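You operate a simulated robot arm through the tools that you are given. There is no shell and no other tool.

The job below is to be done with a simulated two-armed robot. You get a single attempt, and the scene is never put back.

JOB
Scrub the syrup stain off the bench with the green pad and soap, then rinse it with the jug.
Fine: put pad and jug back; close the soap drawer. Set down upright: green jug. Where these are worked on the way, their far stop is far enough and under half their travel is too little: soap drawer. What is to be rubbed or washed off counts as gone when no trace of it is left.

It is judged by the outcome, as a careful person would: the job done as asked, and still so three seconds after it is handed in. It fails if anything else is knocked over, pushed out of place, dropped, spilled or broken.

ROBOT AND FRAMES
Two 7-joint arms with two-finger parallel grippers on one trunk that stands fixed in place. Base frame: the origin is at the foot of the trunk, x ahead of it, y to its left, z up; the work surface is at about z = 80.5. Units: cm, rad, N and s.
The left shoulder is at [5, 20.9, 117.1], the right one opposite. With the tool pointing down near the work surface each hand reaches from about 10 to 90 cm from the base axis, measured 20 degrees to its own side. Payload 4.4 kg a hand.
The TCP of each hand is the grasp point between the finger pads, 2.3 cm short of the fingertips. In the tool frame z runs along the fingers and y along their closing line. The gripper opens to 9.4 cm. The fingers are 3.8 cm wide and 1 cm thick; the gripper's body (5.4 by 9.6 cm) begins 3.9 cm behind the TCP.
Orientation is told as [roll, pitch, yaw] about the base's x, y, z axes, in that order, counted from this pose: with the fingers straight down and closing along the base's y, the tool's x points along the base's -x, its y along +y and its z along -z.

CONTROLS
- The arms move only by the tool step_arm. It takes "left_rows", "right_rows" or both (then of equal length, played together; a hand with none holds still); each is a list of rows, each an object of numbers (a shift or turn left out is 0, a gripper value left out holds the last): "x", "y", "z": the shift along the base's x, y, z in units of 50 mm (1.0 is 50 mm); "rx", "ry", "rz": the turn, a rotation vector about the base's x, y, z in units of 4 degrees (1.0 is 4 degrees); "fingers": the opening, from 0 (shut) to 1 (fully open). In form: [{"x": .., "y": .., "z": .., "rx": .., "ry": .., "rz": .., "fingers": ..}, ...]. A call has 1 to 20 rows; each row shifts and turns the commanded pose from where the row before left it. A call with a number of a shift or a turn outside -1 to 1 is refused whole. Each row takes 0.2 s and may step no farther than 5 cm and 0.15 rad from the row before; otherwise, or with a gripper value out of range, the whole call is refused. Where a pose cannot be reached the arm comes as near as it can. A force on the tool above 40 N (or 10 N above the force at the start of the call, whichever is more), or a blocked arm, ends the call early, and 0.2 s more pass. Each finger travels about 10.8 cm/s and halts on what it meets, pressing with about 22 N; the grip force reading is that of the motor and also rises with nothing between the fingers. The clock runs only during rows and for 0.2 s after the last one: add rows that do not move to give the fingers time. The reply holds the time, the measured pose of the TCP, the force on the tool along the base axes, the opening and the grip force, in the units named above and with some noise, with the torque about the TCP (base axes, N m) and any sound that the robot's microphone picked up.
- Cameras (640 x 400 px; columns grow to the right, rows downward): "scene" is now at [13.98, -4.84, 134.44]; the picture's right is [-0.54, -0.84, 0.00], its down [-0.48, 0.31, -0.82] and it looks along [0.69, -0.44, -0.57] (base axes); focal length 265 px, centre (320, 200). "left" rides on the left gripper at [8.6, -1.6, -7.5] in its tool frame; the picture's right is [0.18, 0.98, 0.00], its down [-0.58, 0.11, -0.81] and it looks along [-0.79, 0.15, 0.59] (tool axes); focal length 243 px, centre (320, 200). "right" rides on the right gripper at [8.6, 1.6, -7.5] in its tool frame; the picture's right is [-0.18, 0.98, 0.00], its down [-0.58, -0.11, -0.81] and it looks along [-0.79, -0.15, 0.59] (tool axes); focal length 243 px, centre (320, 200).
- get_image(camera): a new picture of that camera. The clock stands still meanwhile.
- lift_body(by): slides the trunk up (or, below 0, down) by that many cm; the arms and the scene camera ride with it, the base frame stays. It gives what a move gives, with no picture.
- head_to(pan, tilt): turns the head with the scene camera to pan (to the left, within 1.396 rad either way) and tilt (down, from -0.506 to 1.204), counted from straight ahead of the robot. It gives what a move gives.
- locate(camera, pixels): for up to 12 pixels [column, row] of the newest picture of that camera ("zoom" is the newest enlarged one), the place [x, y, z] in the base frame of the surface seen there, good to about 0.2 cm. The clock stands still meanwhile.
- enlarge(camera, box): a new picture of the part [left, top, right, bottom] of that camera's present view, enlarged. The clock stands still meanwhile.
- close_job(): hands the job in; it is judged then, once.

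Unless the task says otherwise, let go and move clear before handing in.

The tools are called after ">>>" by a JSON object that holds its "name" and its "arguments". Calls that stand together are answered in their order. step_arm: Moves the arms, as the interface text tells. Its arguments: {"type":"object","properties":{"left_rows":{"type":"array","items":{"type":"object","properties":{"x":{"type":"number"},"y":{"type":"number"},"z":{"type":"number"},"rx":{"type":"number"},"ry":{"type":"number"},"rz":{"type":"number"},"fingers":{"type":"number"}}}},"right_rows":{"type":"array","items":{"type":"object","properties":{"x":{"type":"number"},"y":{"type":"number"},"z":{"type":"number"},"rx":{"type":"number"},"ry":{"type":"number"},"rz":{"type":"number"},"fingers":{"type":"number"}}}}},"required":[]} The other tools are called the same way: lift_body (by) slides the trunk up or down; head_to (pan, tilt) turns the head that bears the scene camera; get_image (camera) takes a picture; locate (camera, pixels) gives the place of the surface under pixels of a picture; enlarge (camera, box) takes an enlarged picture of a part of a camera's view; close_job () hands the job in.

At the start:

```text
time_s: 0.0
left_position: [57.92, -11.29, 118.42]
left_ee_rot: [0.002, 0.0, 0.0]
left_ft_force: [-0.9, -0.2, -0.4]
left_moment: [0.02, 0.02, -0.01]
left_gripper_width: 9.39
left_gripper_force: 0.0
right_position: [41.85, -54.93, 110.45]
right_ee_rot: [0.0, -0.001, -0.001]
right_ft_force: [-0.4, 0.1, 0.4]
right_moment: [0.01, -0.01, 0.01]
right_gripper_width: 9.43
right_gripper_force: 0.1
trunk travel left (down, up): [-25.0, 31.3]
head pan, tilt: [-0.572, 0.613]
```

scene: 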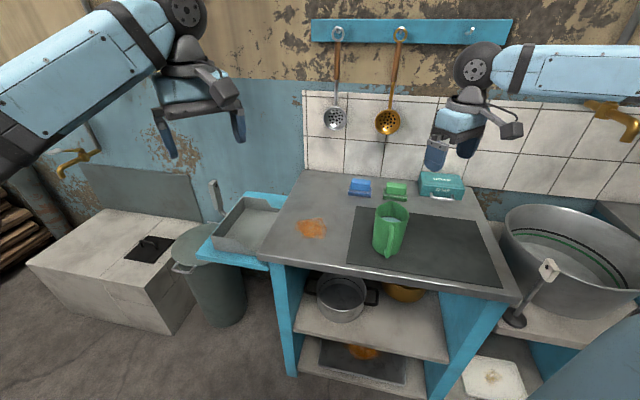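
right: 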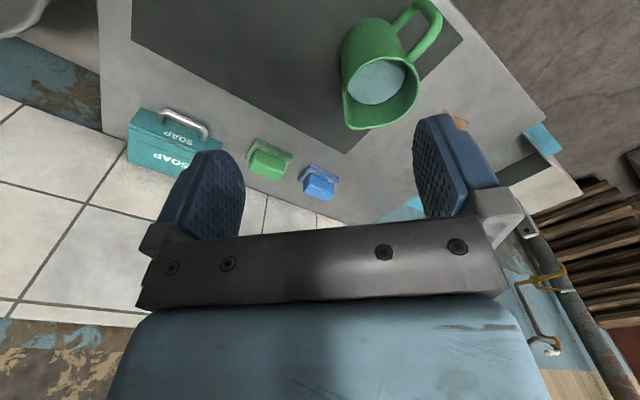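
left: 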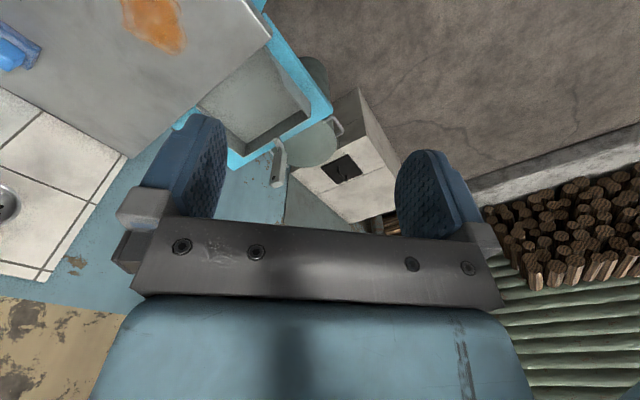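

The scene view shows the stain near (312,228), the jug at (390,228), pads at (360,187) and (396,189), and the soap box at (441,185). I'll enlarge those areas for a closer look.

>>> {"name": "enlarge", "arguments": {"camera": "scene", "box": [260, 160, 520, 300]}}

>>> {"name": "locate", "arguments": {"camera": "scene", "pixels": [[312, 228], [298, 222], [326, 234], [360, 187], [396, 189], [441, 183], [388, 250], [391, 215], [303, 172], [515, 298], [272, 258], [245, 225]]}}

```text
2.46 times, centred on (390, 230) of scene
```

zoom: 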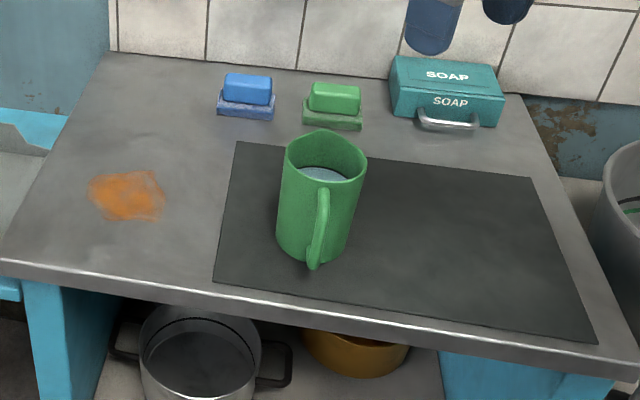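

```text
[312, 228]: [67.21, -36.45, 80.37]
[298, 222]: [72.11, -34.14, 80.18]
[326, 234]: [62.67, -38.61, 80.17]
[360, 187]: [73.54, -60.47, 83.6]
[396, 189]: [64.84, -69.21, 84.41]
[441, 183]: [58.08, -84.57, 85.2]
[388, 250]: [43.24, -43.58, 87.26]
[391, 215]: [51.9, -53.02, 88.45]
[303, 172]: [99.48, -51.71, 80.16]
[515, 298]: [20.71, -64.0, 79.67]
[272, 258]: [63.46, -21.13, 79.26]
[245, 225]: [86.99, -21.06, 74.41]
```

The bench is turned about 45°, and the soap box with its handle is at the far right corner. I'll zoom in on the pads and soap box and get precise places.

>>> {"name": "enlarge", "arguments": {"camera": "scene", "box": [340, 165, 480, 255]}}

>>> {"name": "enlarge", "arguments": {"camera": "right", "box": [100, 80, 360, 240]}}

```text
4.44 times, centred on (410, 210) of scene
```

zoom: 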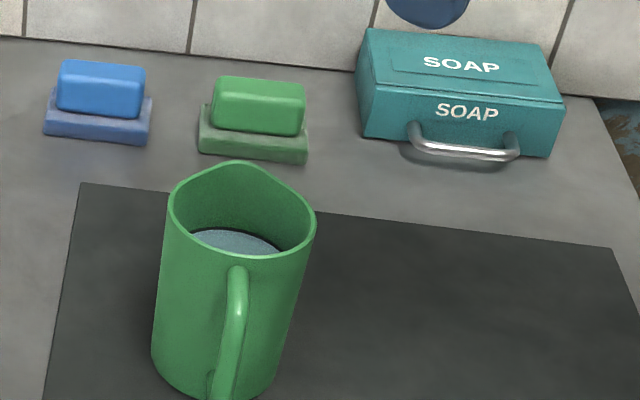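

```text
2.46 times, centred on (230, 160) of right
```

zoom: 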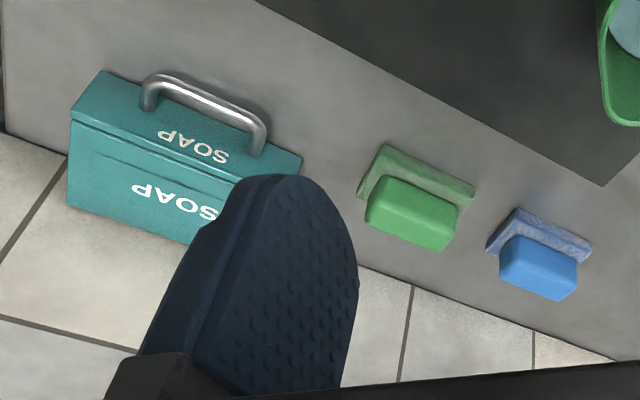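

The right zoom shows the pad as a block on a wider base, and the handle is a bar on the front of the soap box. I'll locate the corners of the pad and the handle.

>>> {"name": "locate", "arguments": {"camera": "zoom", "pixels": [[388, 147], [472, 188], [360, 190], [385, 185], [458, 212], [440, 245], [370, 215], [415, 205], [150, 95], [200, 95], [260, 135], [103, 72]]}}

>>> {"name": "enlarge", "arguments": {"camera": "scene", "box": [340, 165, 480, 255]}}

```text
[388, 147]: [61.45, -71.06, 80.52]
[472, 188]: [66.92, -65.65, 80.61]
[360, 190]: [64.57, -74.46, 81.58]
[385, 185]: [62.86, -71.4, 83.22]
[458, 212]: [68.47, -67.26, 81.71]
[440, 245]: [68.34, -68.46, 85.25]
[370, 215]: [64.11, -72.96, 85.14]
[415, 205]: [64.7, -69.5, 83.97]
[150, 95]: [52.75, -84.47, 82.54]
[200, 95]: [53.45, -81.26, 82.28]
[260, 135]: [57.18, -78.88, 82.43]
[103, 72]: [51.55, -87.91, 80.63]
```

```text
4.44 times, centred on (410, 210) of scene
```

zoom: 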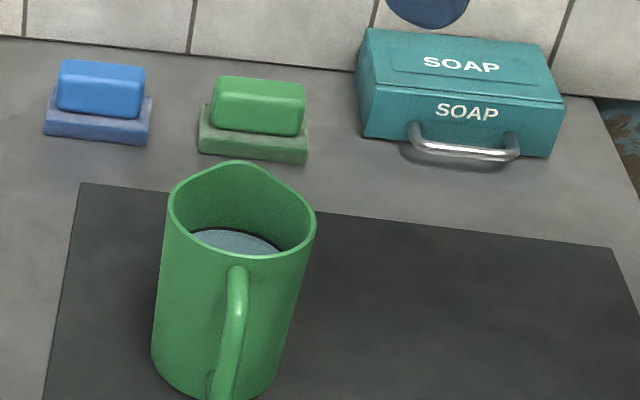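

>>> {"name": "locate", "arguments": {"camera": "zoom", "pixels": [[222, 80], [303, 90], [298, 132], [215, 122], [200, 150], [305, 162], [410, 128], [460, 153], [515, 155], [362, 135], [548, 155], [370, 30]]}}

>>> {"name": "locate", "arguments": {"camera": "scene", "pixels": [[376, 205], [408, 213], [392, 202], [392, 222], [386, 256], [376, 248], [400, 250], [392, 232], [466, 185], [453, 196], [434, 195], [421, 180]]}}

```text
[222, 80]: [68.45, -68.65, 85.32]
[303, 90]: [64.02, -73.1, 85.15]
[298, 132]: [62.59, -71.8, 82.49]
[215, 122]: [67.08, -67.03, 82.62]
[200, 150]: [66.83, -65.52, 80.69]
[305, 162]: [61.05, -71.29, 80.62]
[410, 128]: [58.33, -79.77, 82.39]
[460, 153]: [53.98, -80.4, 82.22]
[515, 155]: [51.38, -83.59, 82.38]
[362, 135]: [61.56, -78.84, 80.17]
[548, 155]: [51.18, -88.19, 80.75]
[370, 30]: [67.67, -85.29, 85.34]
```

```text
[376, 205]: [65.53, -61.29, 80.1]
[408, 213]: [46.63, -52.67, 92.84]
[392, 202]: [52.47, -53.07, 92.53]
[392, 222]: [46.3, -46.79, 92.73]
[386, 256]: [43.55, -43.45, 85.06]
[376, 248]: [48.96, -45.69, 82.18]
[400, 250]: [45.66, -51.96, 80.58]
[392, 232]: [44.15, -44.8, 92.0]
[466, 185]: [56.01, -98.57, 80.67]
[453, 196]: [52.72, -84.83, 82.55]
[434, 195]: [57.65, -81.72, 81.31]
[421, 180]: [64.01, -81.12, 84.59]
```

The handle bar is centred near (53.9, -80.8, 82.3), along the bench's right-left line, and the pad's block near (65.7, -70.1), top 85.3. I'll bring the right hand above the handle, turned 45° so that the fingers close along the pull direction.

>>> {"name": "step_arm", "arguments": {"right_rows": [{"x": 0.2, "y": -0.431, "z": -0.207, "rz": 0.9375, "fingers": 0.5}, {"x": 0.2, "y": -0.431, "z": -0.207, "rz": 0.9375}, {"x": 0.2, "y": -0.431, "z": -0.207, "rz": 0.9375}, {"x": 0.2, "y": -0.431, "z": -0.207, "rz": 0.9375}, {"x": 0.2, "y": -0.431, "z": -0.207, "rz": 0.9375}, {"x": 0.2, "y": -0.431, "z": -0.207, "rz": 0.9375}, {"x": 0.2, "y": -0.431, "z": -0.207, "rz": 0.9375}, {"x": 0.2, "y": -0.431, "z": -0.207, "rz": 0.9375}, {"x": 0.2, "y": -0.431, "z": -0.207, "rz": 0.9375}, {"x": 0.2, "y": -0.431, "z": -0.207, "rz": 0.9375}, {"x": 0.2, "y": -0.431, "z": -0.207, "rz": 0.9375}, {"x": 0.2, "y": -0.431, "z": -0.207, "rz": 0.9375}, {}]}}

>>> {"name": "get_image", "arguments": {"camera": "right"}}

>>> {"name": "get_image", "arguments": {"camera": "scene"}}

```text
time_s: 2.8
left_position: [57.91, -11.34, 118.34]
left_ee_rot: [0.0, 0.001, 0.0]
left_ft_force: [0.2, -0.1, 1.2]
left_moment: [-0.01, 0.02, -0.02]
left_gripper_width: 9.37
left_gripper_force: 0.0
right_position: [53.79, -80.94, 98.11]
right_ee_rot: [0.0, 0.0, 0.786]
right_ft_force: [-0.8, 0.2, 0.7]
right_moment: [-0.03, 0.01, -0.02]
right_gripper_width: 4.69
right_gripper_force: 0.0
trunk travel left (down, up): [-25.0, 31.3]
head pan, tilt: [-0.572, 0.613]
```

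```text
taken
```

right: 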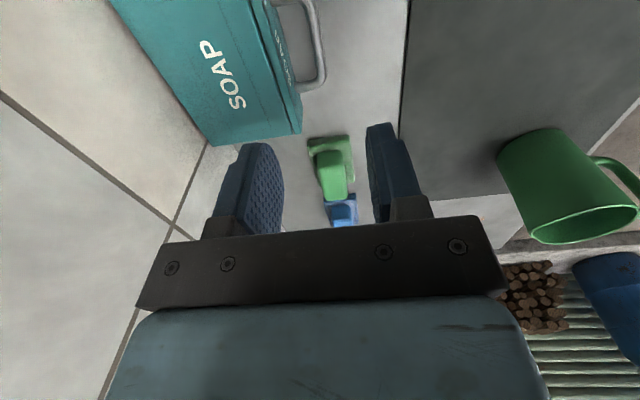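

```text
taken
```

scene: 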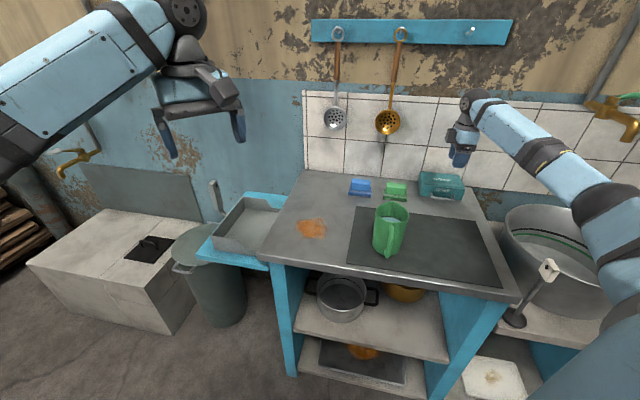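

The hand reached the spot. In the right view the handle is at about (318,45), so I'll locate it and the box.

>>> {"name": "locate", "arguments": {"camera": "right", "pixels": [[308, 6], [318, 40], [322, 70], [316, 83], [300, 88], [297, 132], [265, 10], [275, 60], [180, 20], [328, 165], [335, 200], [350, 145]]}}

>>> {"name": "enlarge", "arguments": {"camera": "scene", "box": [400, 150, 500, 215]}}

>>> {"name": "locate", "arguments": {"camera": "scene", "pixels": [[312, 219], [299, 228], [326, 222], [320, 237], [303, 236], [392, 214], [396, 216], [376, 207], [409, 211], [390, 205], [388, 210], [400, 222]]}}

```text
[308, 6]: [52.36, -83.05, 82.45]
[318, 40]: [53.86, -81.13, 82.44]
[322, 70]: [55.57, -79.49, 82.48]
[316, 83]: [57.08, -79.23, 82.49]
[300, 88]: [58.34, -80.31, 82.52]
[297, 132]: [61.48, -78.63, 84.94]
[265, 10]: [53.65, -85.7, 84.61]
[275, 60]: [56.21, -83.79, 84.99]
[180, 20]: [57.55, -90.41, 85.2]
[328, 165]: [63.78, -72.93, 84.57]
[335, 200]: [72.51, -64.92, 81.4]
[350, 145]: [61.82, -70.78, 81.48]
```

```text
6.15 times, centred on (450, 182) of scene
```

zoom: 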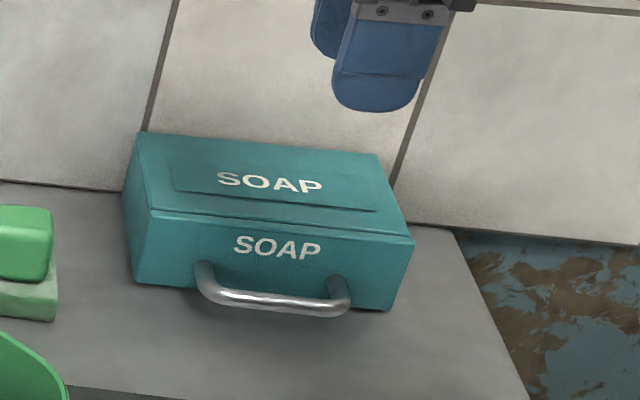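

```text
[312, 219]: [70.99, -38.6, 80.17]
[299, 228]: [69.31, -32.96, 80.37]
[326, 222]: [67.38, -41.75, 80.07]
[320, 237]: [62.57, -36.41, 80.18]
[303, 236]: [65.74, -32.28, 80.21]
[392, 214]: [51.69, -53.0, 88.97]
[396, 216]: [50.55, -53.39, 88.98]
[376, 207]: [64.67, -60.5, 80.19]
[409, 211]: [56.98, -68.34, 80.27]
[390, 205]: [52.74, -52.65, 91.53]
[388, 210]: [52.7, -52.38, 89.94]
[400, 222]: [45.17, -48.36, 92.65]
```

The bar's top is at z 82.45 on v≈95.4, right under the TCP, and the gap behind it is about 2.9 cm. I'll narrow the fingers to 3 cm and go down over it.

>>> {"name": "step_arm", "arguments": {"right_rows": [{"fingers": 0.32, "x": 0.02, "y": -0.02}, {"z": -0.5}, {"z": -0.5}, {"z": -0.5}, {"z": -0.4}, {"z": -0.3}, {"z": -0.3}, {"z": -0.2}, {"z": -0.2}, {}]}}

>>> {"name": "get_image", "arguments": {"camera": "right"}}

>>> {"name": "enlarge", "arguments": {"camera": "scene", "box": [400, 150, 500, 215]}}

```text
time_s: 5.0
left_position: [57.94, -11.43, 118.28]
left_ee_rot: [-0.001, 0.002, 0.001]
left_ft_force: [0.7, -0.3, 0.1]
left_moment: [-0.02, -0.01, 0.01]
left_gripper_width: 9.38
left_gripper_force: 0.1
right_position: [54.08, -80.96, 83.76]
right_ee_rot: [0.001, -0.002, 0.786]
right_ft_force: [-0.5, -0.3, -0.1]
right_moment: [-0.02, 0.01, -0.02]
right_gripper_width: 3.03
right_gripper_force: 0.0
trunk travel left (down, up): [-25.0, 31.3]
head pan, tilt: [-0.572, 0.613]
```

```text
taken
```

right: 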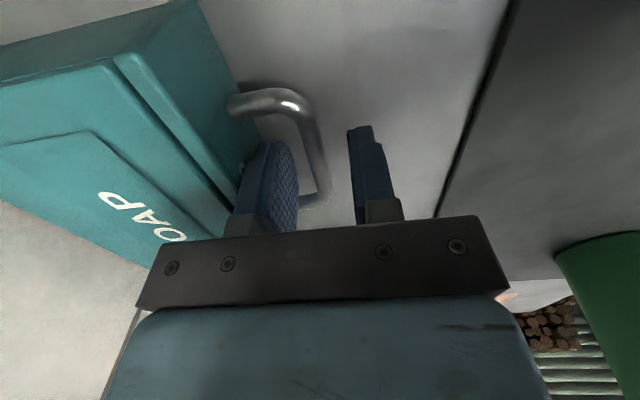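

```text
6.15 times, centred on (450, 182) of scene
```

zoom: 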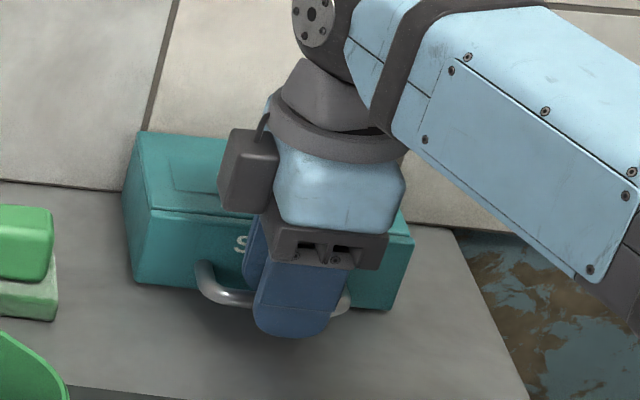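

One finger is behind the bar and one is in front of it. I'll close on it and pull gently towards the front.

>>> {"name": "step_arm", "arguments": {"right_rows": [{"fingers": 0.0}, {}, {}, {"x": -0.07, "y": 0.07}, {"x": -0.14, "y": 0.14}, {"x": -0.14, "y": 0.14}, {}]}}

>>> {"name": "get_image", "arguments": {"camera": "scene"}}

```text
time_s: 6.6
left_position: [57.88, -11.29, 118.33]
left_ee_rot: [-0.001, 0.0, 0.001]
left_ft_force: [-1.1, -0.4, -0.2]
left_moment: [0.01, -0.02, 0.02]
left_gripper_width: 9.41
left_gripper_force: 0.0
right_position: [52.26, -79.29, 83.67]
right_ee_rot: [0.001, 0.002, 0.786]
right_ft_force: [1.2, 0.0, 2.5]
right_moment: [-0.04, -0.01, 0.03]
right_gripper_width: 0.93
right_gripper_force: 44.9
trunk travel left (down, up): [-25.0, 31.3]
head pan, tilt: [-0.572, 0.613]
```

```text
taken
```

scene: 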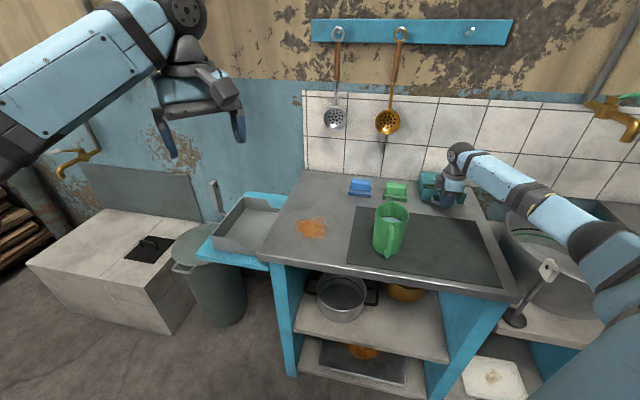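

The bar moved 2.5 cm with little force. I'll check whether the drawer slid or the whole box did.

>>> {"name": "enlarge", "arguments": {"camera": "scene", "box": [400, 150, 500, 215]}}

>>> {"name": "get_image", "arguments": {"camera": "right"}}

```text
6.15 times, centred on (450, 182) of scene
```

zoom: 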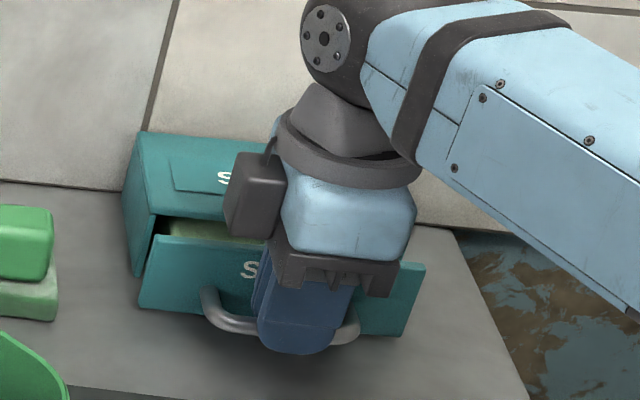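

```text
taken
```

right: 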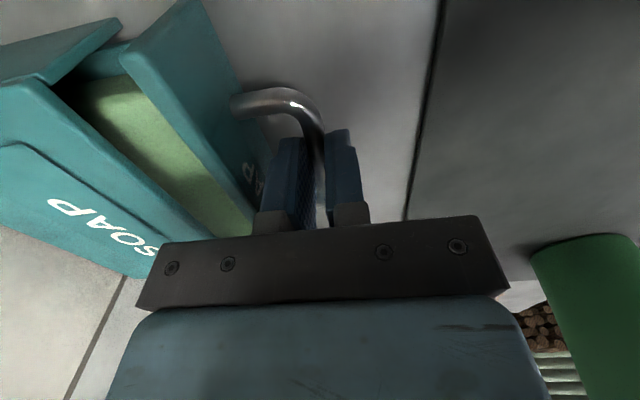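

The drawer slides on its own, and a pale green soap block shows inside. I'll keep pulling until the far stop.

>>> {"name": "step_arm", "arguments": {"right_rows": [{"x": -0.1, "y": 0.1}, {"x": -0.1, "y": 0.1}, {"x": -0.1, "y": 0.1}, {"x": -0.1, "y": 0.1}, {"x": -0.1, "y": 0.1}, {}]}}

>>> {"name": "get_image", "arguments": {"camera": "right"}}

>>> {"name": "enlarge", "arguments": {"camera": "scene", "box": [400, 150, 500, 215]}}

```text
time_s: 8.0
left_position: [57.75, -11.29, 118.41]
left_ee_rot: [-0.001, 0.001, 0.0]
left_ft_force: [0.2, -0.3, 1.4]
left_moment: [0.04, 0.02, -0.01]
left_gripper_width: 9.38
left_gripper_force: 0.1
right_position: [49.6, -76.72, 83.6]
right_ee_rot: [0.0, 0.001, 0.785]
right_ft_force: [-3.1, -2.6, 4.7]
right_moment: [0.19, -0.13, 0.06]
right_gripper_width: 0.92
right_gripper_force: 45.0
trunk travel left (down, up): [-25.0, 31.3]
head pan, tilt: [-0.572, 0.613]
```

```text
taken
```

right: 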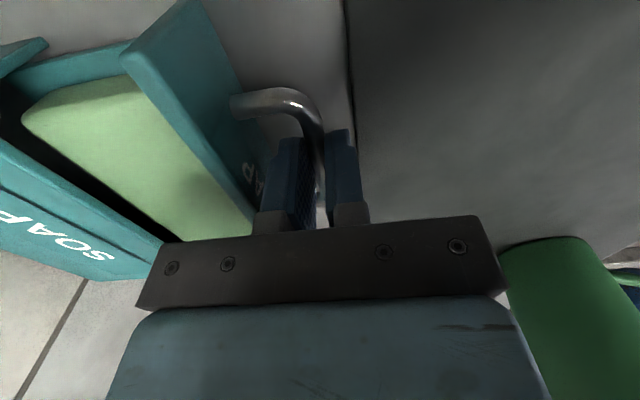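

```text
6.15 times, centred on (450, 182) of scene
```

zoom: 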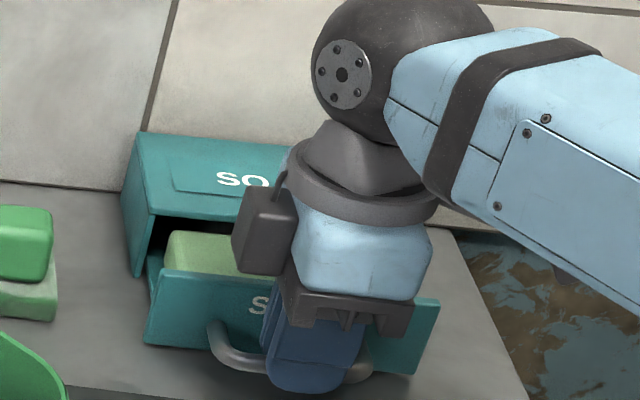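

The drawer is about 6 cm out and the soap is almost clear of the box. I'll keep pulling gently until I feel the stop.

>>> {"name": "step_arm", "arguments": {"right_rows": [{"x": -0.06, "y": 0.06}, {"x": -0.06, "y": 0.06}, {"x": -0.06, "y": 0.06}, {"x": -0.06, "y": 0.06}, {}]}}

>>> {"name": "get_image", "arguments": {"camera": "right"}}

```text
time_s: 9.2
left_position: [58.06, -11.44, 118.3]
left_ee_rot: [0.0, 0.001, 0.0]
left_ft_force: [0.2, 0.6, -0.4]
left_moment: [-0.03, 0.01, 0.02]
left_gripper_width: 9.4
left_gripper_force: 0.1
right_position: [48.8, -75.84, 83.74]
right_ee_rot: [-0.003, 0.0, 0.784]
right_ft_force: [26.3, -25.1, 10.0]
right_moment: [-1.19, 0.25, 0.2]
right_gripper_width: 0.94
right_gripper_force: 45.3
trunk travel left (down, up): [-25.0, 31.3]
head pan, tilt: [-0.572, 0.613]
```

```text
taken
```

right: 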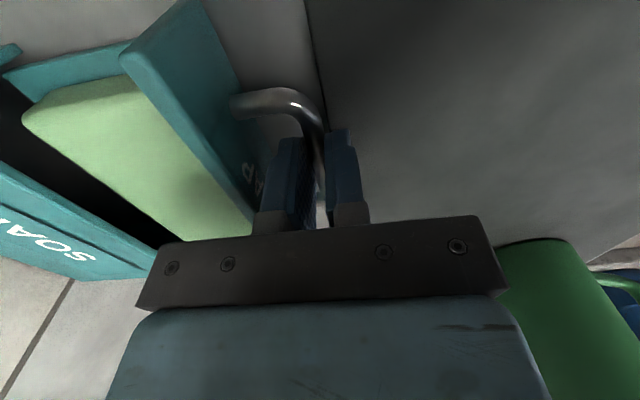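

The stop is reached, since the force rose to 36 N. I'll relax, let go, and rise clear.

>>> {"name": "step_arm", "arguments": {"right_rows": [{"x": 0.08, "y": -0.08}, {"fingers": 0.32}, {}, {"z": 0.2}, {"z": 0.4}, {"z": 0.6}, {"z": 0.8}, {"z": 0.8}, {"z": 0.4}, {}]}}

>>> {"name": "get_image", "arguments": {"camera": "right"}}

>>> {"name": "get_image", "arguments": {"camera": "scene"}}

```text
time_s: 11.4
left_position: [57.86, -11.35, 118.33]
left_ee_rot: [0.0, 0.0, 0.0]
left_ft_force: [0.6, 0.3, 0.7]
left_moment: [0.01, -0.01, 0.05]
left_gripper_width: 9.4
left_gripper_force: 0.1
right_position: [49.0, -75.91, 99.74]
right_ee_rot: [0.001, 0.0, 0.787]
right_ft_force: [0.2, -0.2, 0.6]
right_moment: [0.02, 0.02, 0.03]
right_gripper_width: 3.02
right_gripper_force: 0.2
trunk travel left (down, up): [-25.0, 31.3]
head pan, tilt: [-0.572, 0.613]
```

```text
taken
```

right: 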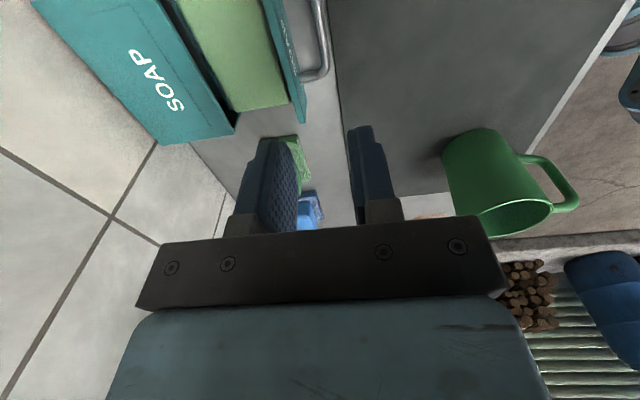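

```text
taken
```

scene: 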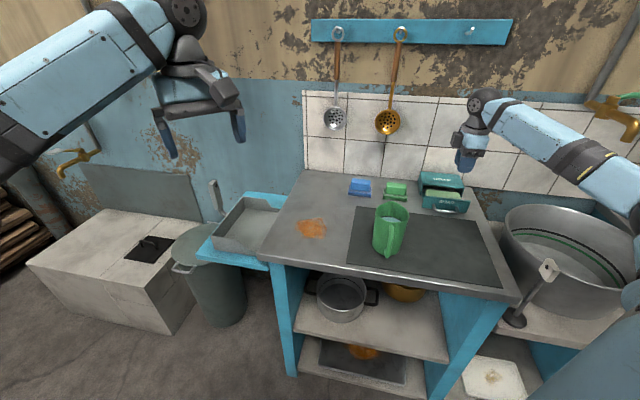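

>>> {"name": "enlarge", "arguments": {"camera": "scene", "box": [370, 160, 480, 230]}}

>>> {"name": "locate", "arguments": {"camera": "right", "pixels": [[182, 8], [262, 8], [288, 98], [238, 108], [220, 70], [260, 60], [298, 60], [275, 10], [303, 115], [230, 130], [325, 50], [160, 60]]}}

```text
5.71 times, centred on (425, 195) of scene
```

zoom: 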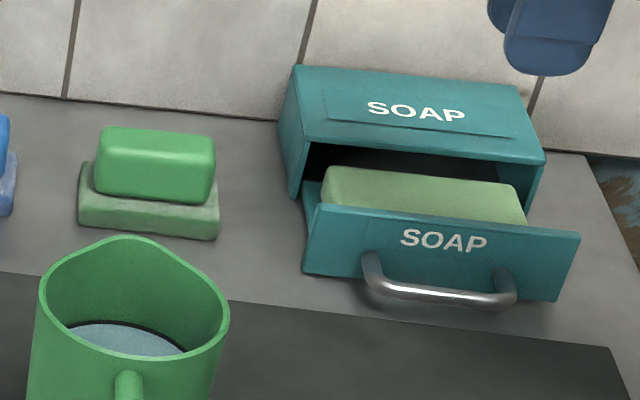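

```text
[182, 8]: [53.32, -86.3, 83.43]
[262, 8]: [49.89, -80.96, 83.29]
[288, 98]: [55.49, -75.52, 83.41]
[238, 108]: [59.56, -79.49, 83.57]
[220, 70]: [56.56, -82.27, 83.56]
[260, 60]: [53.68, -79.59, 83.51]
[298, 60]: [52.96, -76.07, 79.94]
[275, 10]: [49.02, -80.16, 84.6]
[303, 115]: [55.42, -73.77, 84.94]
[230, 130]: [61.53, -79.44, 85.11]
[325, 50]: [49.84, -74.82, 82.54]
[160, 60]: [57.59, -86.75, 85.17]
```

The drawer is open, with the soap top at z 83.5 between v 92.5 and 98.3. Next I'll move above the green pad at (65.7, -70.1) with the fingers opened along its short side.

>>> {"name": "step_arm", "arguments": {"right_rows": [{"x": 0.42, "y": 0.146, "fingers": 0.7}, {"x": 0.42, "y": 0.146}, {"x": 0.42, "y": 0.146}, {"x": 0.42, "y": 0.146}, {"x": 0.42, "y": 0.146}, {"x": 0.42, "y": 0.146}, {"x": 0.42, "y": 0.146}, {"x": 0.4, "y": 0.146, "z": -0.2}, {"z": -0.4}, {"z": -0.4}, {}]}}

>>> {"name": "get_image", "arguments": {"camera": "right"}}

>>> {"name": "enlarge", "arguments": {"camera": "scene", "box": [340, 150, 460, 225]}}

```text
time_s: 13.8
left_position: [57.85, -11.37, 118.24]
left_ee_rot: [0.001, 0.001, 0.0]
left_ft_force: [0.6, 0.0, -0.5]
left_moment: [0.0, 0.01, 0.0]
left_gripper_width: 9.38
left_gripper_force: 0.1
right_position: [65.67, -70.22, 94.8]
right_ee_rot: [0.0, -0.001, 0.785]
right_ft_force: [0.6, 0.3, 0.0]
right_moment: [-0.02, 0.0, 0.0]
right_gripper_width: 6.58
right_gripper_force: 0.0
trunk travel left (down, up): [-25.0, 31.3]
head pan, tilt: [-0.572, 0.613]
```

```text
taken
```

right: 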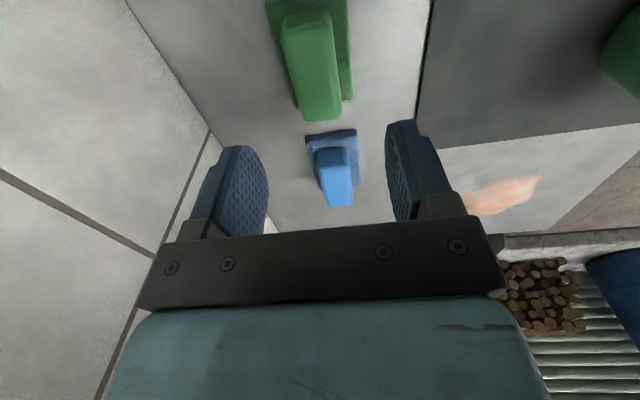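

```text
5.33 times, centred on (400, 188) of scene
```

zoom: 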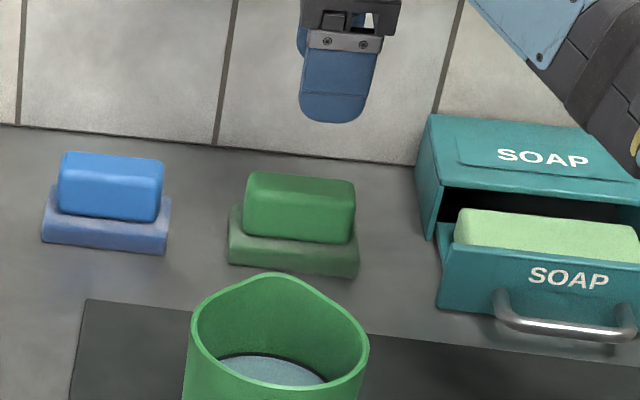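

>>> {"name": "locate", "arguments": {"camera": "right", "pixels": [[283, 18], [332, 15], [340, 114], [302, 117], [350, 98], [348, 5], [268, 5], [290, 95], [310, 50], [325, 70], [341, 60], [287, 60]]}}

```text
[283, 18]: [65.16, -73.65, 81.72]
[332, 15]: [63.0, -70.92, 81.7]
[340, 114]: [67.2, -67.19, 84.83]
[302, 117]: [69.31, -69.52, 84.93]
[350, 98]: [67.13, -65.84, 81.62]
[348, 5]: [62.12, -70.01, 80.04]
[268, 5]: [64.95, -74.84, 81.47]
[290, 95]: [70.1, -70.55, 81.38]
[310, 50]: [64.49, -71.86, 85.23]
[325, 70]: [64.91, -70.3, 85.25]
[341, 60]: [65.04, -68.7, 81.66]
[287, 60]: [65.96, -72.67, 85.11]
```

The block spans v 94.9–98.2 and its base top is at z 81.7. I'll shift 0.4 cm toward the wall, go down to z 84.5 and grip the block.

>>> {"name": "step_arm", "arguments": {"right_rows": [{"x": 0.056, "y": -0.056}, {"z": -0.5}, {"z": -0.5}, {"z": -0.4}, {"z": -0.3}, {"z": -0.2}, {"z": -0.16}, {}, {"fingers": 0.0}, {}, {}, {}]}}

>>> {"name": "get_image", "arguments": {"camera": "right"}}

>>> {"name": "enlarge", "arguments": {"camera": "scene", "box": [340, 150, 460, 225]}}

```text
time_s: 16.4
left_position: [57.79, -11.41, 118.4]
left_ee_rot: [0.0, -0.001, -0.001]
left_ft_force: [0.2, 0.3, 0.1]
left_moment: [0.01, -0.02, -0.04]
left_gripper_width: 9.39
left_gripper_force: 0.0
right_position: [65.79, -70.35, 84.32]
right_ee_rot: [0.001, 0.0, 0.785]
right_ft_force: [-0.5, 0.6, 0.4]
right_moment: [-0.04, 0.0, 0.0]
right_gripper_width: 3.33
right_gripper_force: 22.2
trunk travel left (down, up): [-25.0, 31.3]
head pan, tilt: [-0.572, 0.613]
```

```text
taken
```

right: 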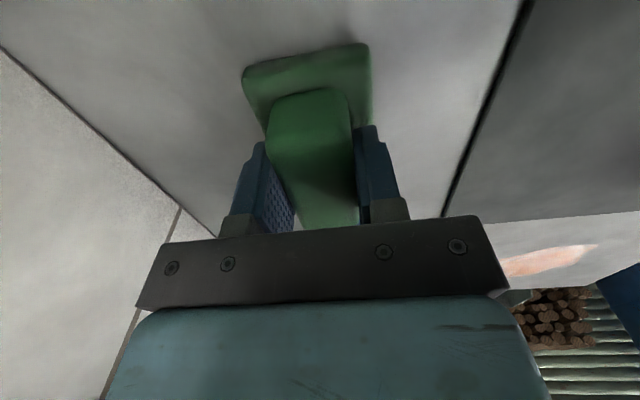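

```text
5.33 times, centred on (400, 188) of scene
```

zoom: 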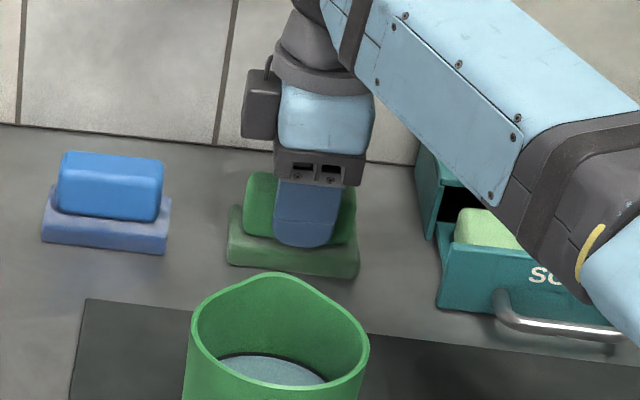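

The pad is held, opening 3.33 cm. I'll lift it and carry it above the soap in the drawer.

>>> {"name": "step_arm", "arguments": {"right_rows": [{"z": 0.3}, {"z": 0.6}, {"z": 0.6}, {"z": 0.5}, {"x": -0.233, "y": -0.214}, {"x": -0.233, "y": -0.214}, {"x": -0.233, "y": -0.214}, {"x": -0.233, "y": -0.214}, {"x": -0.233, "y": -0.214}, {"x": -0.233, "y": -0.214}, {"x": -0.233, "y": -0.214}, {"x": -0.233, "y": -0.214}, {"x": -0.233, "y": -0.214}, {"x": -0.233, "y": -0.214}, {}]}}

>>> {"name": "get_image", "arguments": {"camera": "right"}}

>>> {"name": "enlarge", "arguments": {"camera": "scene", "box": [370, 140, 490, 215]}}

```text
time_s: 19.6
left_position: [57.86, -11.36, 118.45]
left_ee_rot: [-0.001, 0.001, -0.001]
left_ft_force: [0.0, -0.1, -0.5]
left_moment: [0.0, -0.04, -0.01]
left_gripper_width: 9.41
left_gripper_force: 0.1
right_position: [54.23, -81.16, 94.39]
right_ee_rot: [-0.001, -0.001, 0.786]
right_ft_force: [-0.1, 0.0, 0.4]
right_moment: [0.01, 0.0, 0.02]
right_gripper_width: 0.0
right_gripper_force: 22.3
trunk travel left (down, up): [-25.0, 31.3]
head pan, tilt: [-0.572, 0.613]
```

```text
taken
```

right: 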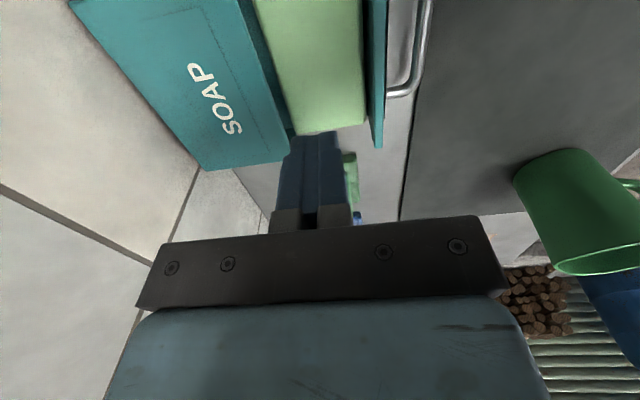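

```text
5.33 times, centred on (430, 178) of scene
```

zoom: 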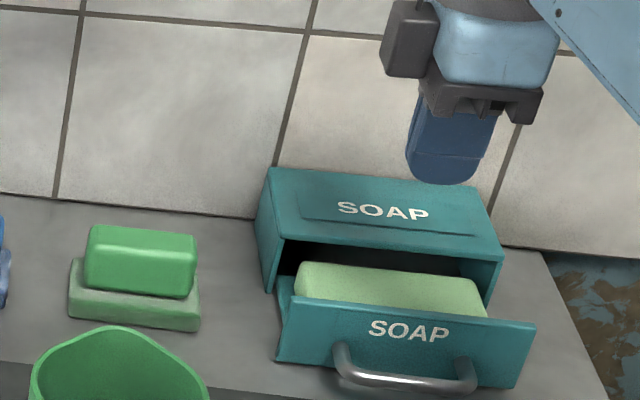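

The fingers closed to 0: the pad slipped out and sits at its place still. I'll check its pose before trying again.

>>> {"name": "locate", "arguments": {"camera": "zoom", "pixels": [[95, 228], [195, 237], [190, 296], [85, 290], [70, 310], [198, 328], [140, 255], [75, 262], [196, 285], [135, 240]]}}

>>> {"name": "enlarge", "arguments": {"camera": "scene", "box": [340, 150, 460, 225]}}

```text
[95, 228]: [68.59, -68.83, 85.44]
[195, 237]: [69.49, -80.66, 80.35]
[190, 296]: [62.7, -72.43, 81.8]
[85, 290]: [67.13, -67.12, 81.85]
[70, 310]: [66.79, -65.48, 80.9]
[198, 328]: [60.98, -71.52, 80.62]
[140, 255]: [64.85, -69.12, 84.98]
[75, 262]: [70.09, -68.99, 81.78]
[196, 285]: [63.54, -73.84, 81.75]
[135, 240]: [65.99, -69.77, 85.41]
```

```text
5.33 times, centred on (400, 188) of scene
```

zoom: 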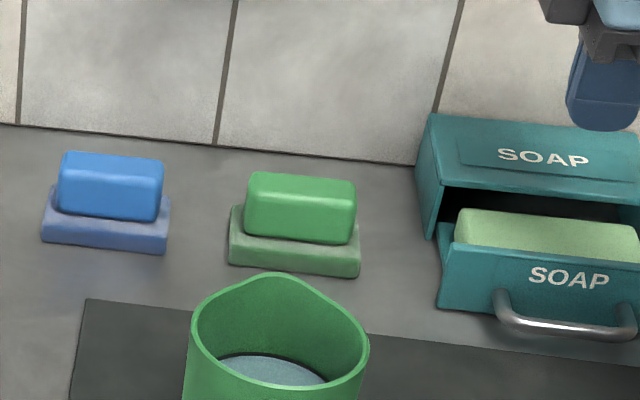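

The pad is unmoved. I'll go back, grip again with a longer squeeze, and lift very slowly while watching the force.

>>> {"name": "step_arm", "arguments": {"right_rows": [{"x": 0.2312, "y": 0.216, "fingers": 0.7}, {"x": 0.2312, "y": 0.216}, {"x": 0.2312, "y": 0.216}, {"x": 0.2312, "y": 0.216}, {"x": 0.2312, "y": 0.216}, {"x": 0.2312, "y": 0.216}, {"x": 0.2312, "y": 0.216}, {"x": 0.2312, "y": 0.216}, {"x": 0.2312, "y": 0.216}, {"x": 0.2312, "y": 0.216}, {}, {"z": -0.5}, {"z": -0.5}, {"z": -0.4}, {"z": -0.3}, {"z": -0.2}, {"z": -0.1}, {}]}}

>>> {"name": "step_arm", "arguments": {"right_rows": [{"fingers": 0.0}, {}, {}, {}, {}, {}, {"z": 0.04}, {"z": 0.04}]}}

>>> {"name": "get_image", "arguments": {"camera": "right"}}

>>> {"name": "enlarge", "arguments": {"camera": "scene", "box": [360, 165, 440, 215]}}

```text
time_s: 23.4
left_position: [57.81, -11.32, 118.41]
left_ee_rot: [-0.002, -0.001, 0.0]
left_ft_force: [1.1, 0.4, -0.8]
left_moment: [0.0, 0.0, -0.02]
left_gripper_width: 9.4
left_gripper_force: 0.1
right_position: [65.83, -70.35, 84.24]
right_ee_rot: [0.002, -0.001, 0.785]
right_ft_force: [0.4, -0.2, -0.4]
right_moment: [0.0, 0.02, 0.01]
right_gripper_width: 6.58
right_gripper_force: 0.1
trunk travel left (down, up): [-25.0, 31.3]
head pan, tilt: [-0.572, 0.613]
```

```text
time_s: 25.2
left_position: [57.95, -11.48, 118.36]
left_ee_rot: [0.0, 0.001, 0.0]
left_ft_force: [-0.4, 1.0, -0.2]
left_moment: [-0.01, 0.04, -0.01]
left_gripper_width: 9.37
left_gripper_force: 0.1
right_position: [65.92, -70.28, 84.72]
right_ee_rot: [0.0, 0.0, 0.787]
right_ft_force: [-0.4, -0.5, -0.7]
right_moment: [-0.02, 0.02, 0.02]
right_gripper_width: 3.33
right_gripper_force: 22.7
trunk travel left (down, up): [-25.0, 31.3]
head pan, tilt: [-0.572, 0.613]
```

```text
taken
```

right: 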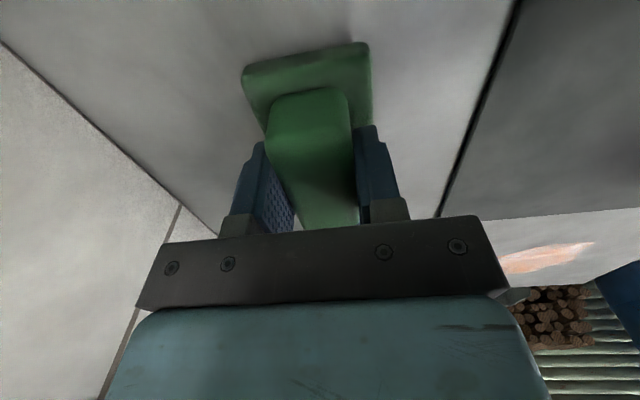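

```text
8.00 times, centred on (400, 190) of scene
```

zoom: 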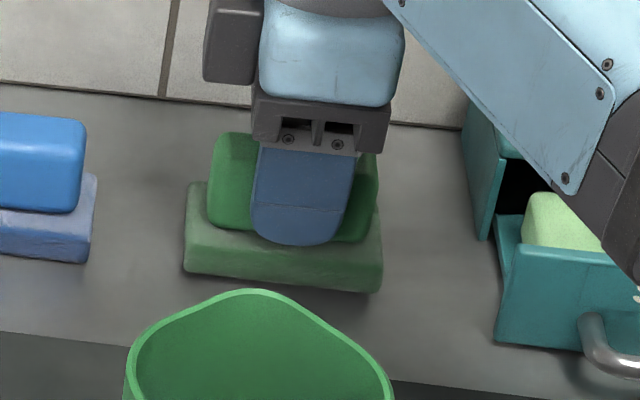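

The pad appears to be moving with the fingers. I'll lift on slowly, then check the grip.

>>> {"name": "step_arm", "arguments": {"right_rows": [{"z": 0.05}, {"z": 0.06}, {"z": 0.08}, {"z": 0.1}, {"z": 0.1}, {"z": 0.1}]}}

>>> {"name": "enlarge", "arguments": {"camera": "scene", "box": [360, 165, 440, 215]}}

>>> {"name": "get_image", "arguments": {"camera": "right"}}

```text
time_s: 26.6
left_position: [57.84, -11.36, 118.52]
left_ee_rot: [-0.001, 0.0, 0.0]
left_ft_force: [0.6, -0.6, 0.4]
left_moment: [-0.07, -0.02, 0.0]
left_gripper_width: 9.39
left_gripper_force: 0.0
right_position: [65.75, -70.31, 87.29]
right_ee_rot: [0.001, 0.001, 0.786]
right_ft_force: [-0.4, -1.1, -0.1]
right_moment: [0.01, -0.01, 0.0]
right_gripper_width: 3.33
right_gripper_force: 22.2
trunk travel left (down, up): [-25.0, 31.3]
head pan, tilt: [-0.572, 0.613]
```

```text
8.00 times, centred on (400, 190) of scene
```

zoom: 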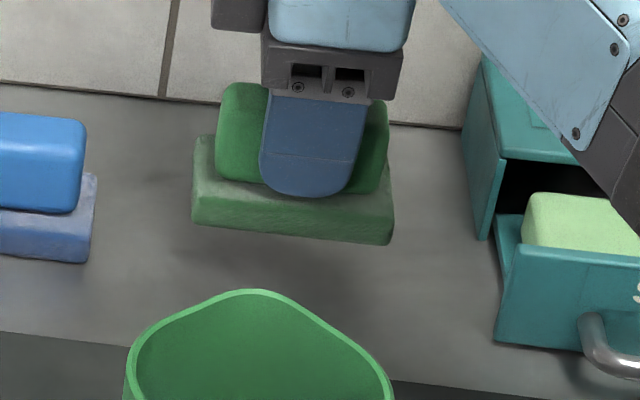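

```text
taken
```

right: 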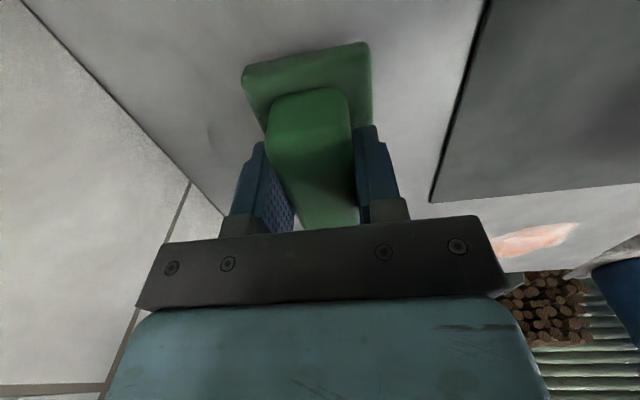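

The pad is off the bench and stays in the grip at slow speed. I'll go on slowly, up and then over to the soap.

>>> {"name": "step_arm", "arguments": {"right_rows": [{"z": 0.1}, {"z": 0.12}, {"z": 0.14}, {"z": 0.14}, {"z": 0.14}, {"z": 0.1}, {"x": -0.05, "y": -0.05, "z": 0.05}, {"x": -0.1, "y": -0.1}, {"x": -0.14, "y": -0.13}, {"x": -0.14, "y": -0.13}, {"x": -0.14, "y": -0.13}, {"x": -0.14, "y": -0.13}]}}

>>> {"name": "get_image", "arguments": {"camera": "right"}}

```text
time_s: 29.2
left_position: [57.75, -11.36, 118.4]
left_ee_rot: [0.002, 0.0, -0.001]
left_ft_force: [-0.1, -0.5, -0.1]
left_moment: [0.0, 0.02, 0.0]
left_gripper_width: 9.42
left_gripper_force: 0.1
right_position: [62.31, -73.76, 91.24]
right_ee_rot: [-0.001, 0.0, 0.785]
right_ft_force: [0.5, 0.5, -1.1]
right_moment: [0.0, 0.04, -0.01]
right_gripper_width: 3.34
right_gripper_force: 21.8
trunk travel left (down, up): [-25.0, 31.3]
head pan, tilt: [-0.572, 0.613]
```

```text
taken
```

right: 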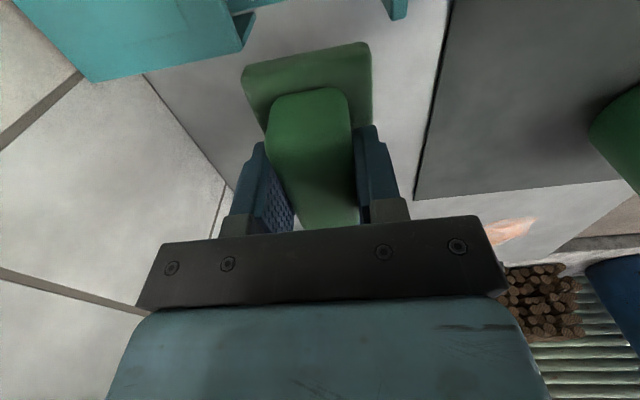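

The pad is still held, width 3.34. I'll continue to above the soap.

>>> {"name": "step_arm", "arguments": {"right_rows": [{"x": -0.136, "y": -0.121}, {"x": -0.136, "y": -0.121}, {"x": -0.136, "y": -0.121}, {"x": -0.136, "y": -0.121}, {"x": -0.136, "y": -0.121}, {"x": -0.136, "y": -0.121}, {"x": -0.136, "y": -0.121}, {"x": -0.136, "y": -0.121}, {"x": -0.136, "y": -0.121}, {"x": -0.136, "y": -0.121}, {"x": -0.136, "y": -0.121}, {"x": -0.136, "y": -0.121}, {}]}}

>>> {"name": "get_image", "arguments": {"camera": "right"}}

>>> {"name": "enlarge", "arguments": {"camera": "scene", "box": [400, 150, 500, 215]}}

```text
time_s: 32.0
left_position: [57.98, -11.35, 118.41]
left_ee_rot: [0.0, 0.001, -0.001]
left_ft_force: [0.4, -1.0, -0.5]
left_moment: [-0.01, -0.01, -0.03]
left_gripper_width: 9.39
left_gripper_force: 0.1
right_position: [54.02, -80.82, 91.1]
right_ee_rot: [0.0, -0.001, 0.785]
right_ft_force: [0.2, -0.2, -0.4]
right_moment: [-0.03, -0.02, 0.01]
right_gripper_width: 3.34
right_gripper_force: 22.1
trunk travel left (down, up): [-25.0, 31.3]
head pan, tilt: [-0.572, 0.613]
```

```text
taken
```

right: 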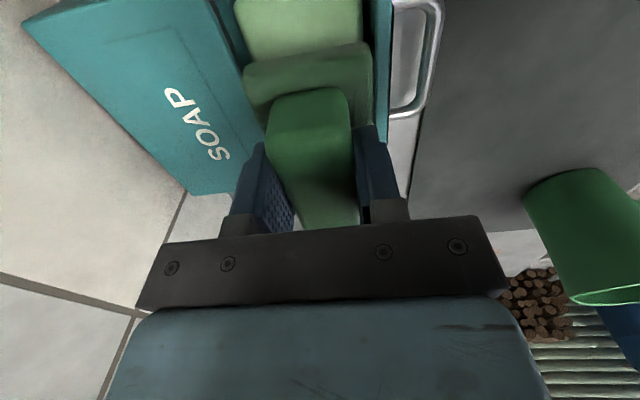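

```text
6.15 times, centred on (450, 182) of scene
```

zoom: 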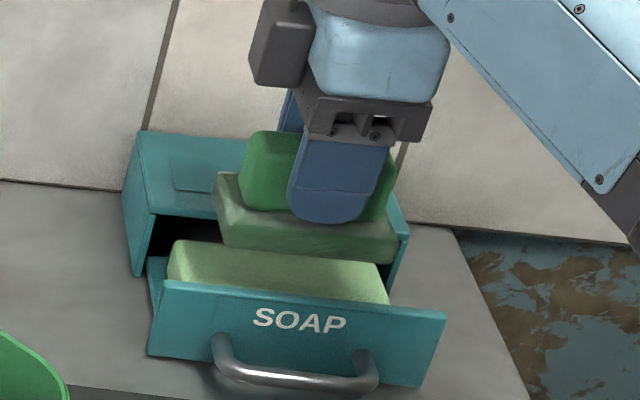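

The pad hangs just above the soap. I'll check its edges against the drawer front and the box before lowering.

>>> {"name": "locate", "arguments": {"camera": "right", "pixels": [[369, 60], [371, 100], [247, 75], [255, 105], [376, 30], [386, 60], [245, 20], [300, 30], [235, 80], [300, 65]]}}

```text
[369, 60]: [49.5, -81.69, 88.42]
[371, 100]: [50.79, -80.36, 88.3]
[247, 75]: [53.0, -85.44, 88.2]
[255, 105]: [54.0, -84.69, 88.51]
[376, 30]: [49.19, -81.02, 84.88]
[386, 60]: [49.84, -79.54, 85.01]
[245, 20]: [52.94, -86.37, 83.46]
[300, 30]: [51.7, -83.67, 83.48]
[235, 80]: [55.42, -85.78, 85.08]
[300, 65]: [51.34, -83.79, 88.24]
```

The pad base spans v 92.75–97.9 with the drawer front at 92.1, so I'll shift 0.25 cm toward the wall and lower to just above the soap.

>>> {"name": "step_arm", "arguments": {"right_rows": [{"x": 0.036, "y": -0.036}, {"z": -0.12}, {"z": -0.14}, {"z": -0.14}, {"z": -0.1}, {"z": -0.08}, {"z": -0.06}, {"z": -0.04}, {}]}}

>>> {"name": "enlarge", "arguments": {"camera": "scene", "box": [400, 150, 500, 215]}}

```text
time_s: 34.0
left_position: [57.81, -11.29, 118.37]
left_ee_rot: [0.003, 0.0, 0.001]
left_ft_force: [-0.3, -0.4, -0.1]
left_moment: [-0.04, 0.02, 0.03]
left_gripper_width: 9.39
left_gripper_force: 0.0
right_position: [54.19, -81.05, 87.87]
right_ee_rot: [-0.001, -0.001, 0.785]
right_ft_force: [0.4, -1.0, 3.5]
right_moment: [0.1, -0.01, 0.01]
right_gripper_width: 3.35
right_gripper_force: 21.9
trunk travel left (down, up): [-25.0, 31.3]
head pan, tilt: [-0.572, 0.613]
```

```text
6.15 times, centred on (450, 182) of scene
```

zoom: 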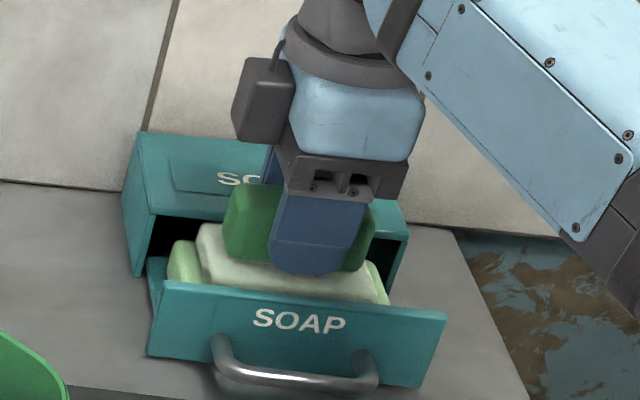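

The pad's base has turned pale with soap and the contact force is 3.5 N. I'll rub it a little along the soap to load it well, then lift.

>>> {"name": "step_arm", "arguments": {"right_rows": [{"z": -0.03}, {"x": 0.08, "y": 0.08}, {"x": 0.08, "y": 0.08}, {"x": -0.08, "y": -0.08}, {"x": -0.08, "y": -0.08}, {"x": -0.08, "y": -0.08}, {"x": -0.08, "y": -0.08}, {"x": 0.08, "y": 0.08}, {"x": 0.08, "y": 0.08}, {}]}}

>>> {"name": "enlarge", "arguments": {"camera": "scene", "box": [400, 150, 500, 215]}}

>>> {"name": "get_image", "arguments": {"camera": "right"}}

```text
time_s: 36.2
left_position: [57.68, -11.11, 118.4]
left_ee_rot: [-0.002, -0.002, 0.0]
left_ft_force: [0.5, 0.1, -0.1]
left_moment: [0.0, 0.0, -0.02]
left_gripper_width: 9.39
left_gripper_force: 0.1
right_position: [54.17, -80.97, 87.75]
right_ee_rot: [-0.002, 0.0, 0.784]
right_ft_force: [-2.5, -2.7, 11.0]
right_moment: [0.02, -0.01, 0.01]
right_gripper_width: 3.34
right_gripper_force: 22.6
trunk travel left (down, up): [-25.0, 31.3]
head pan, tilt: [-0.572, 0.613]
```

```text
6.15 times, centred on (450, 182) of scene
```

zoom: 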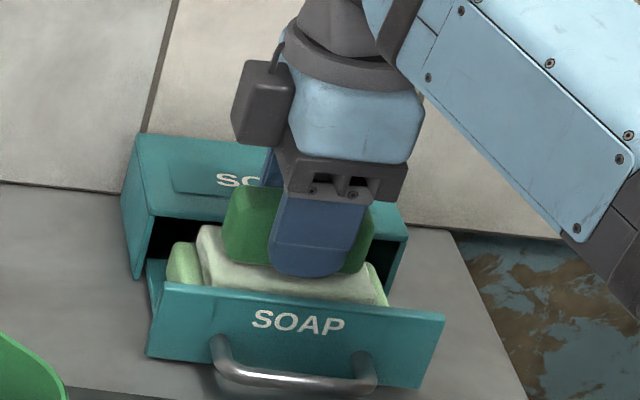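

```text
taken
```

right: 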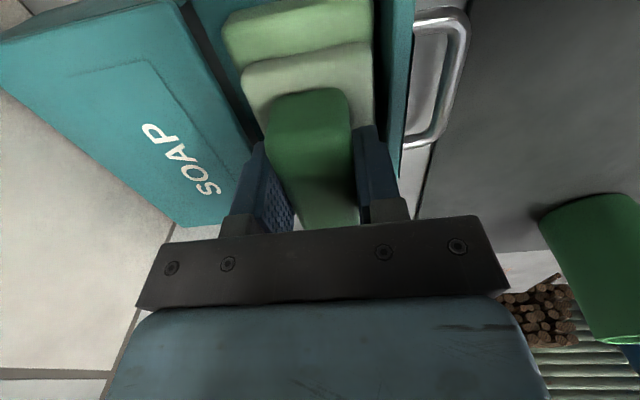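

The pad's base is soapy. I'll lift slowly and carry it over behind the jug to the stain, centred near (67.5, -36.4).

>>> {"name": "step_arm", "arguments": {"right_rows": [{"z": 0.06}, {"z": 0.1}, {"z": 0.14}, {"z": 0.16}, {"z": 0.16}, {"z": 0.16}, {"z": 0.16}, {"z": 0.12}, {"z": 0.06}, {"x": 0.03, "y": 0.1}, {"x": 0.06, "y": 0.2}, {"x": 0.089, "y": 0.297}, {"x": 0.089, "y": 0.297}, {"x": 0.089, "y": 0.297}, {"x": 0.089, "y": 0.297}, {"x": 0.089, "y": 0.297}, {"x": 0.089, "y": 0.297}, {"x": 0.089, "y": 0.297}, {"x": 0.089, "y": 0.297}]}}

>>> {"name": "get_image", "arguments": {"camera": "scene"}}

```text
time_s: 40.2
left_position: [57.81, -11.28, 118.29]
left_ee_rot: [0.001, 0.001, -0.001]
left_ft_force: [-0.1, 0.5, -0.3]
left_moment: [-0.01, 0.03, -0.01]
left_gripper_width: 9.42
left_gripper_force: 0.1
right_position: [58.35, -67.82, 93.09]
right_ee_rot: [0.001, -0.001, 0.785]
right_ft_force: [-0.2, 0.9, -0.7]
right_moment: [0.02, -0.01, 0.05]
right_gripper_width: 3.34
right_gripper_force: 21.4
trunk travel left (down, up): [-25.0, 31.3]
head pan, tilt: [-0.572, 0.613]
```

```text
taken
```

scene: 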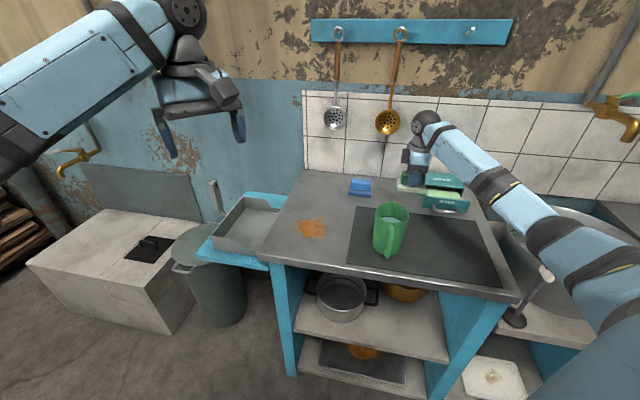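

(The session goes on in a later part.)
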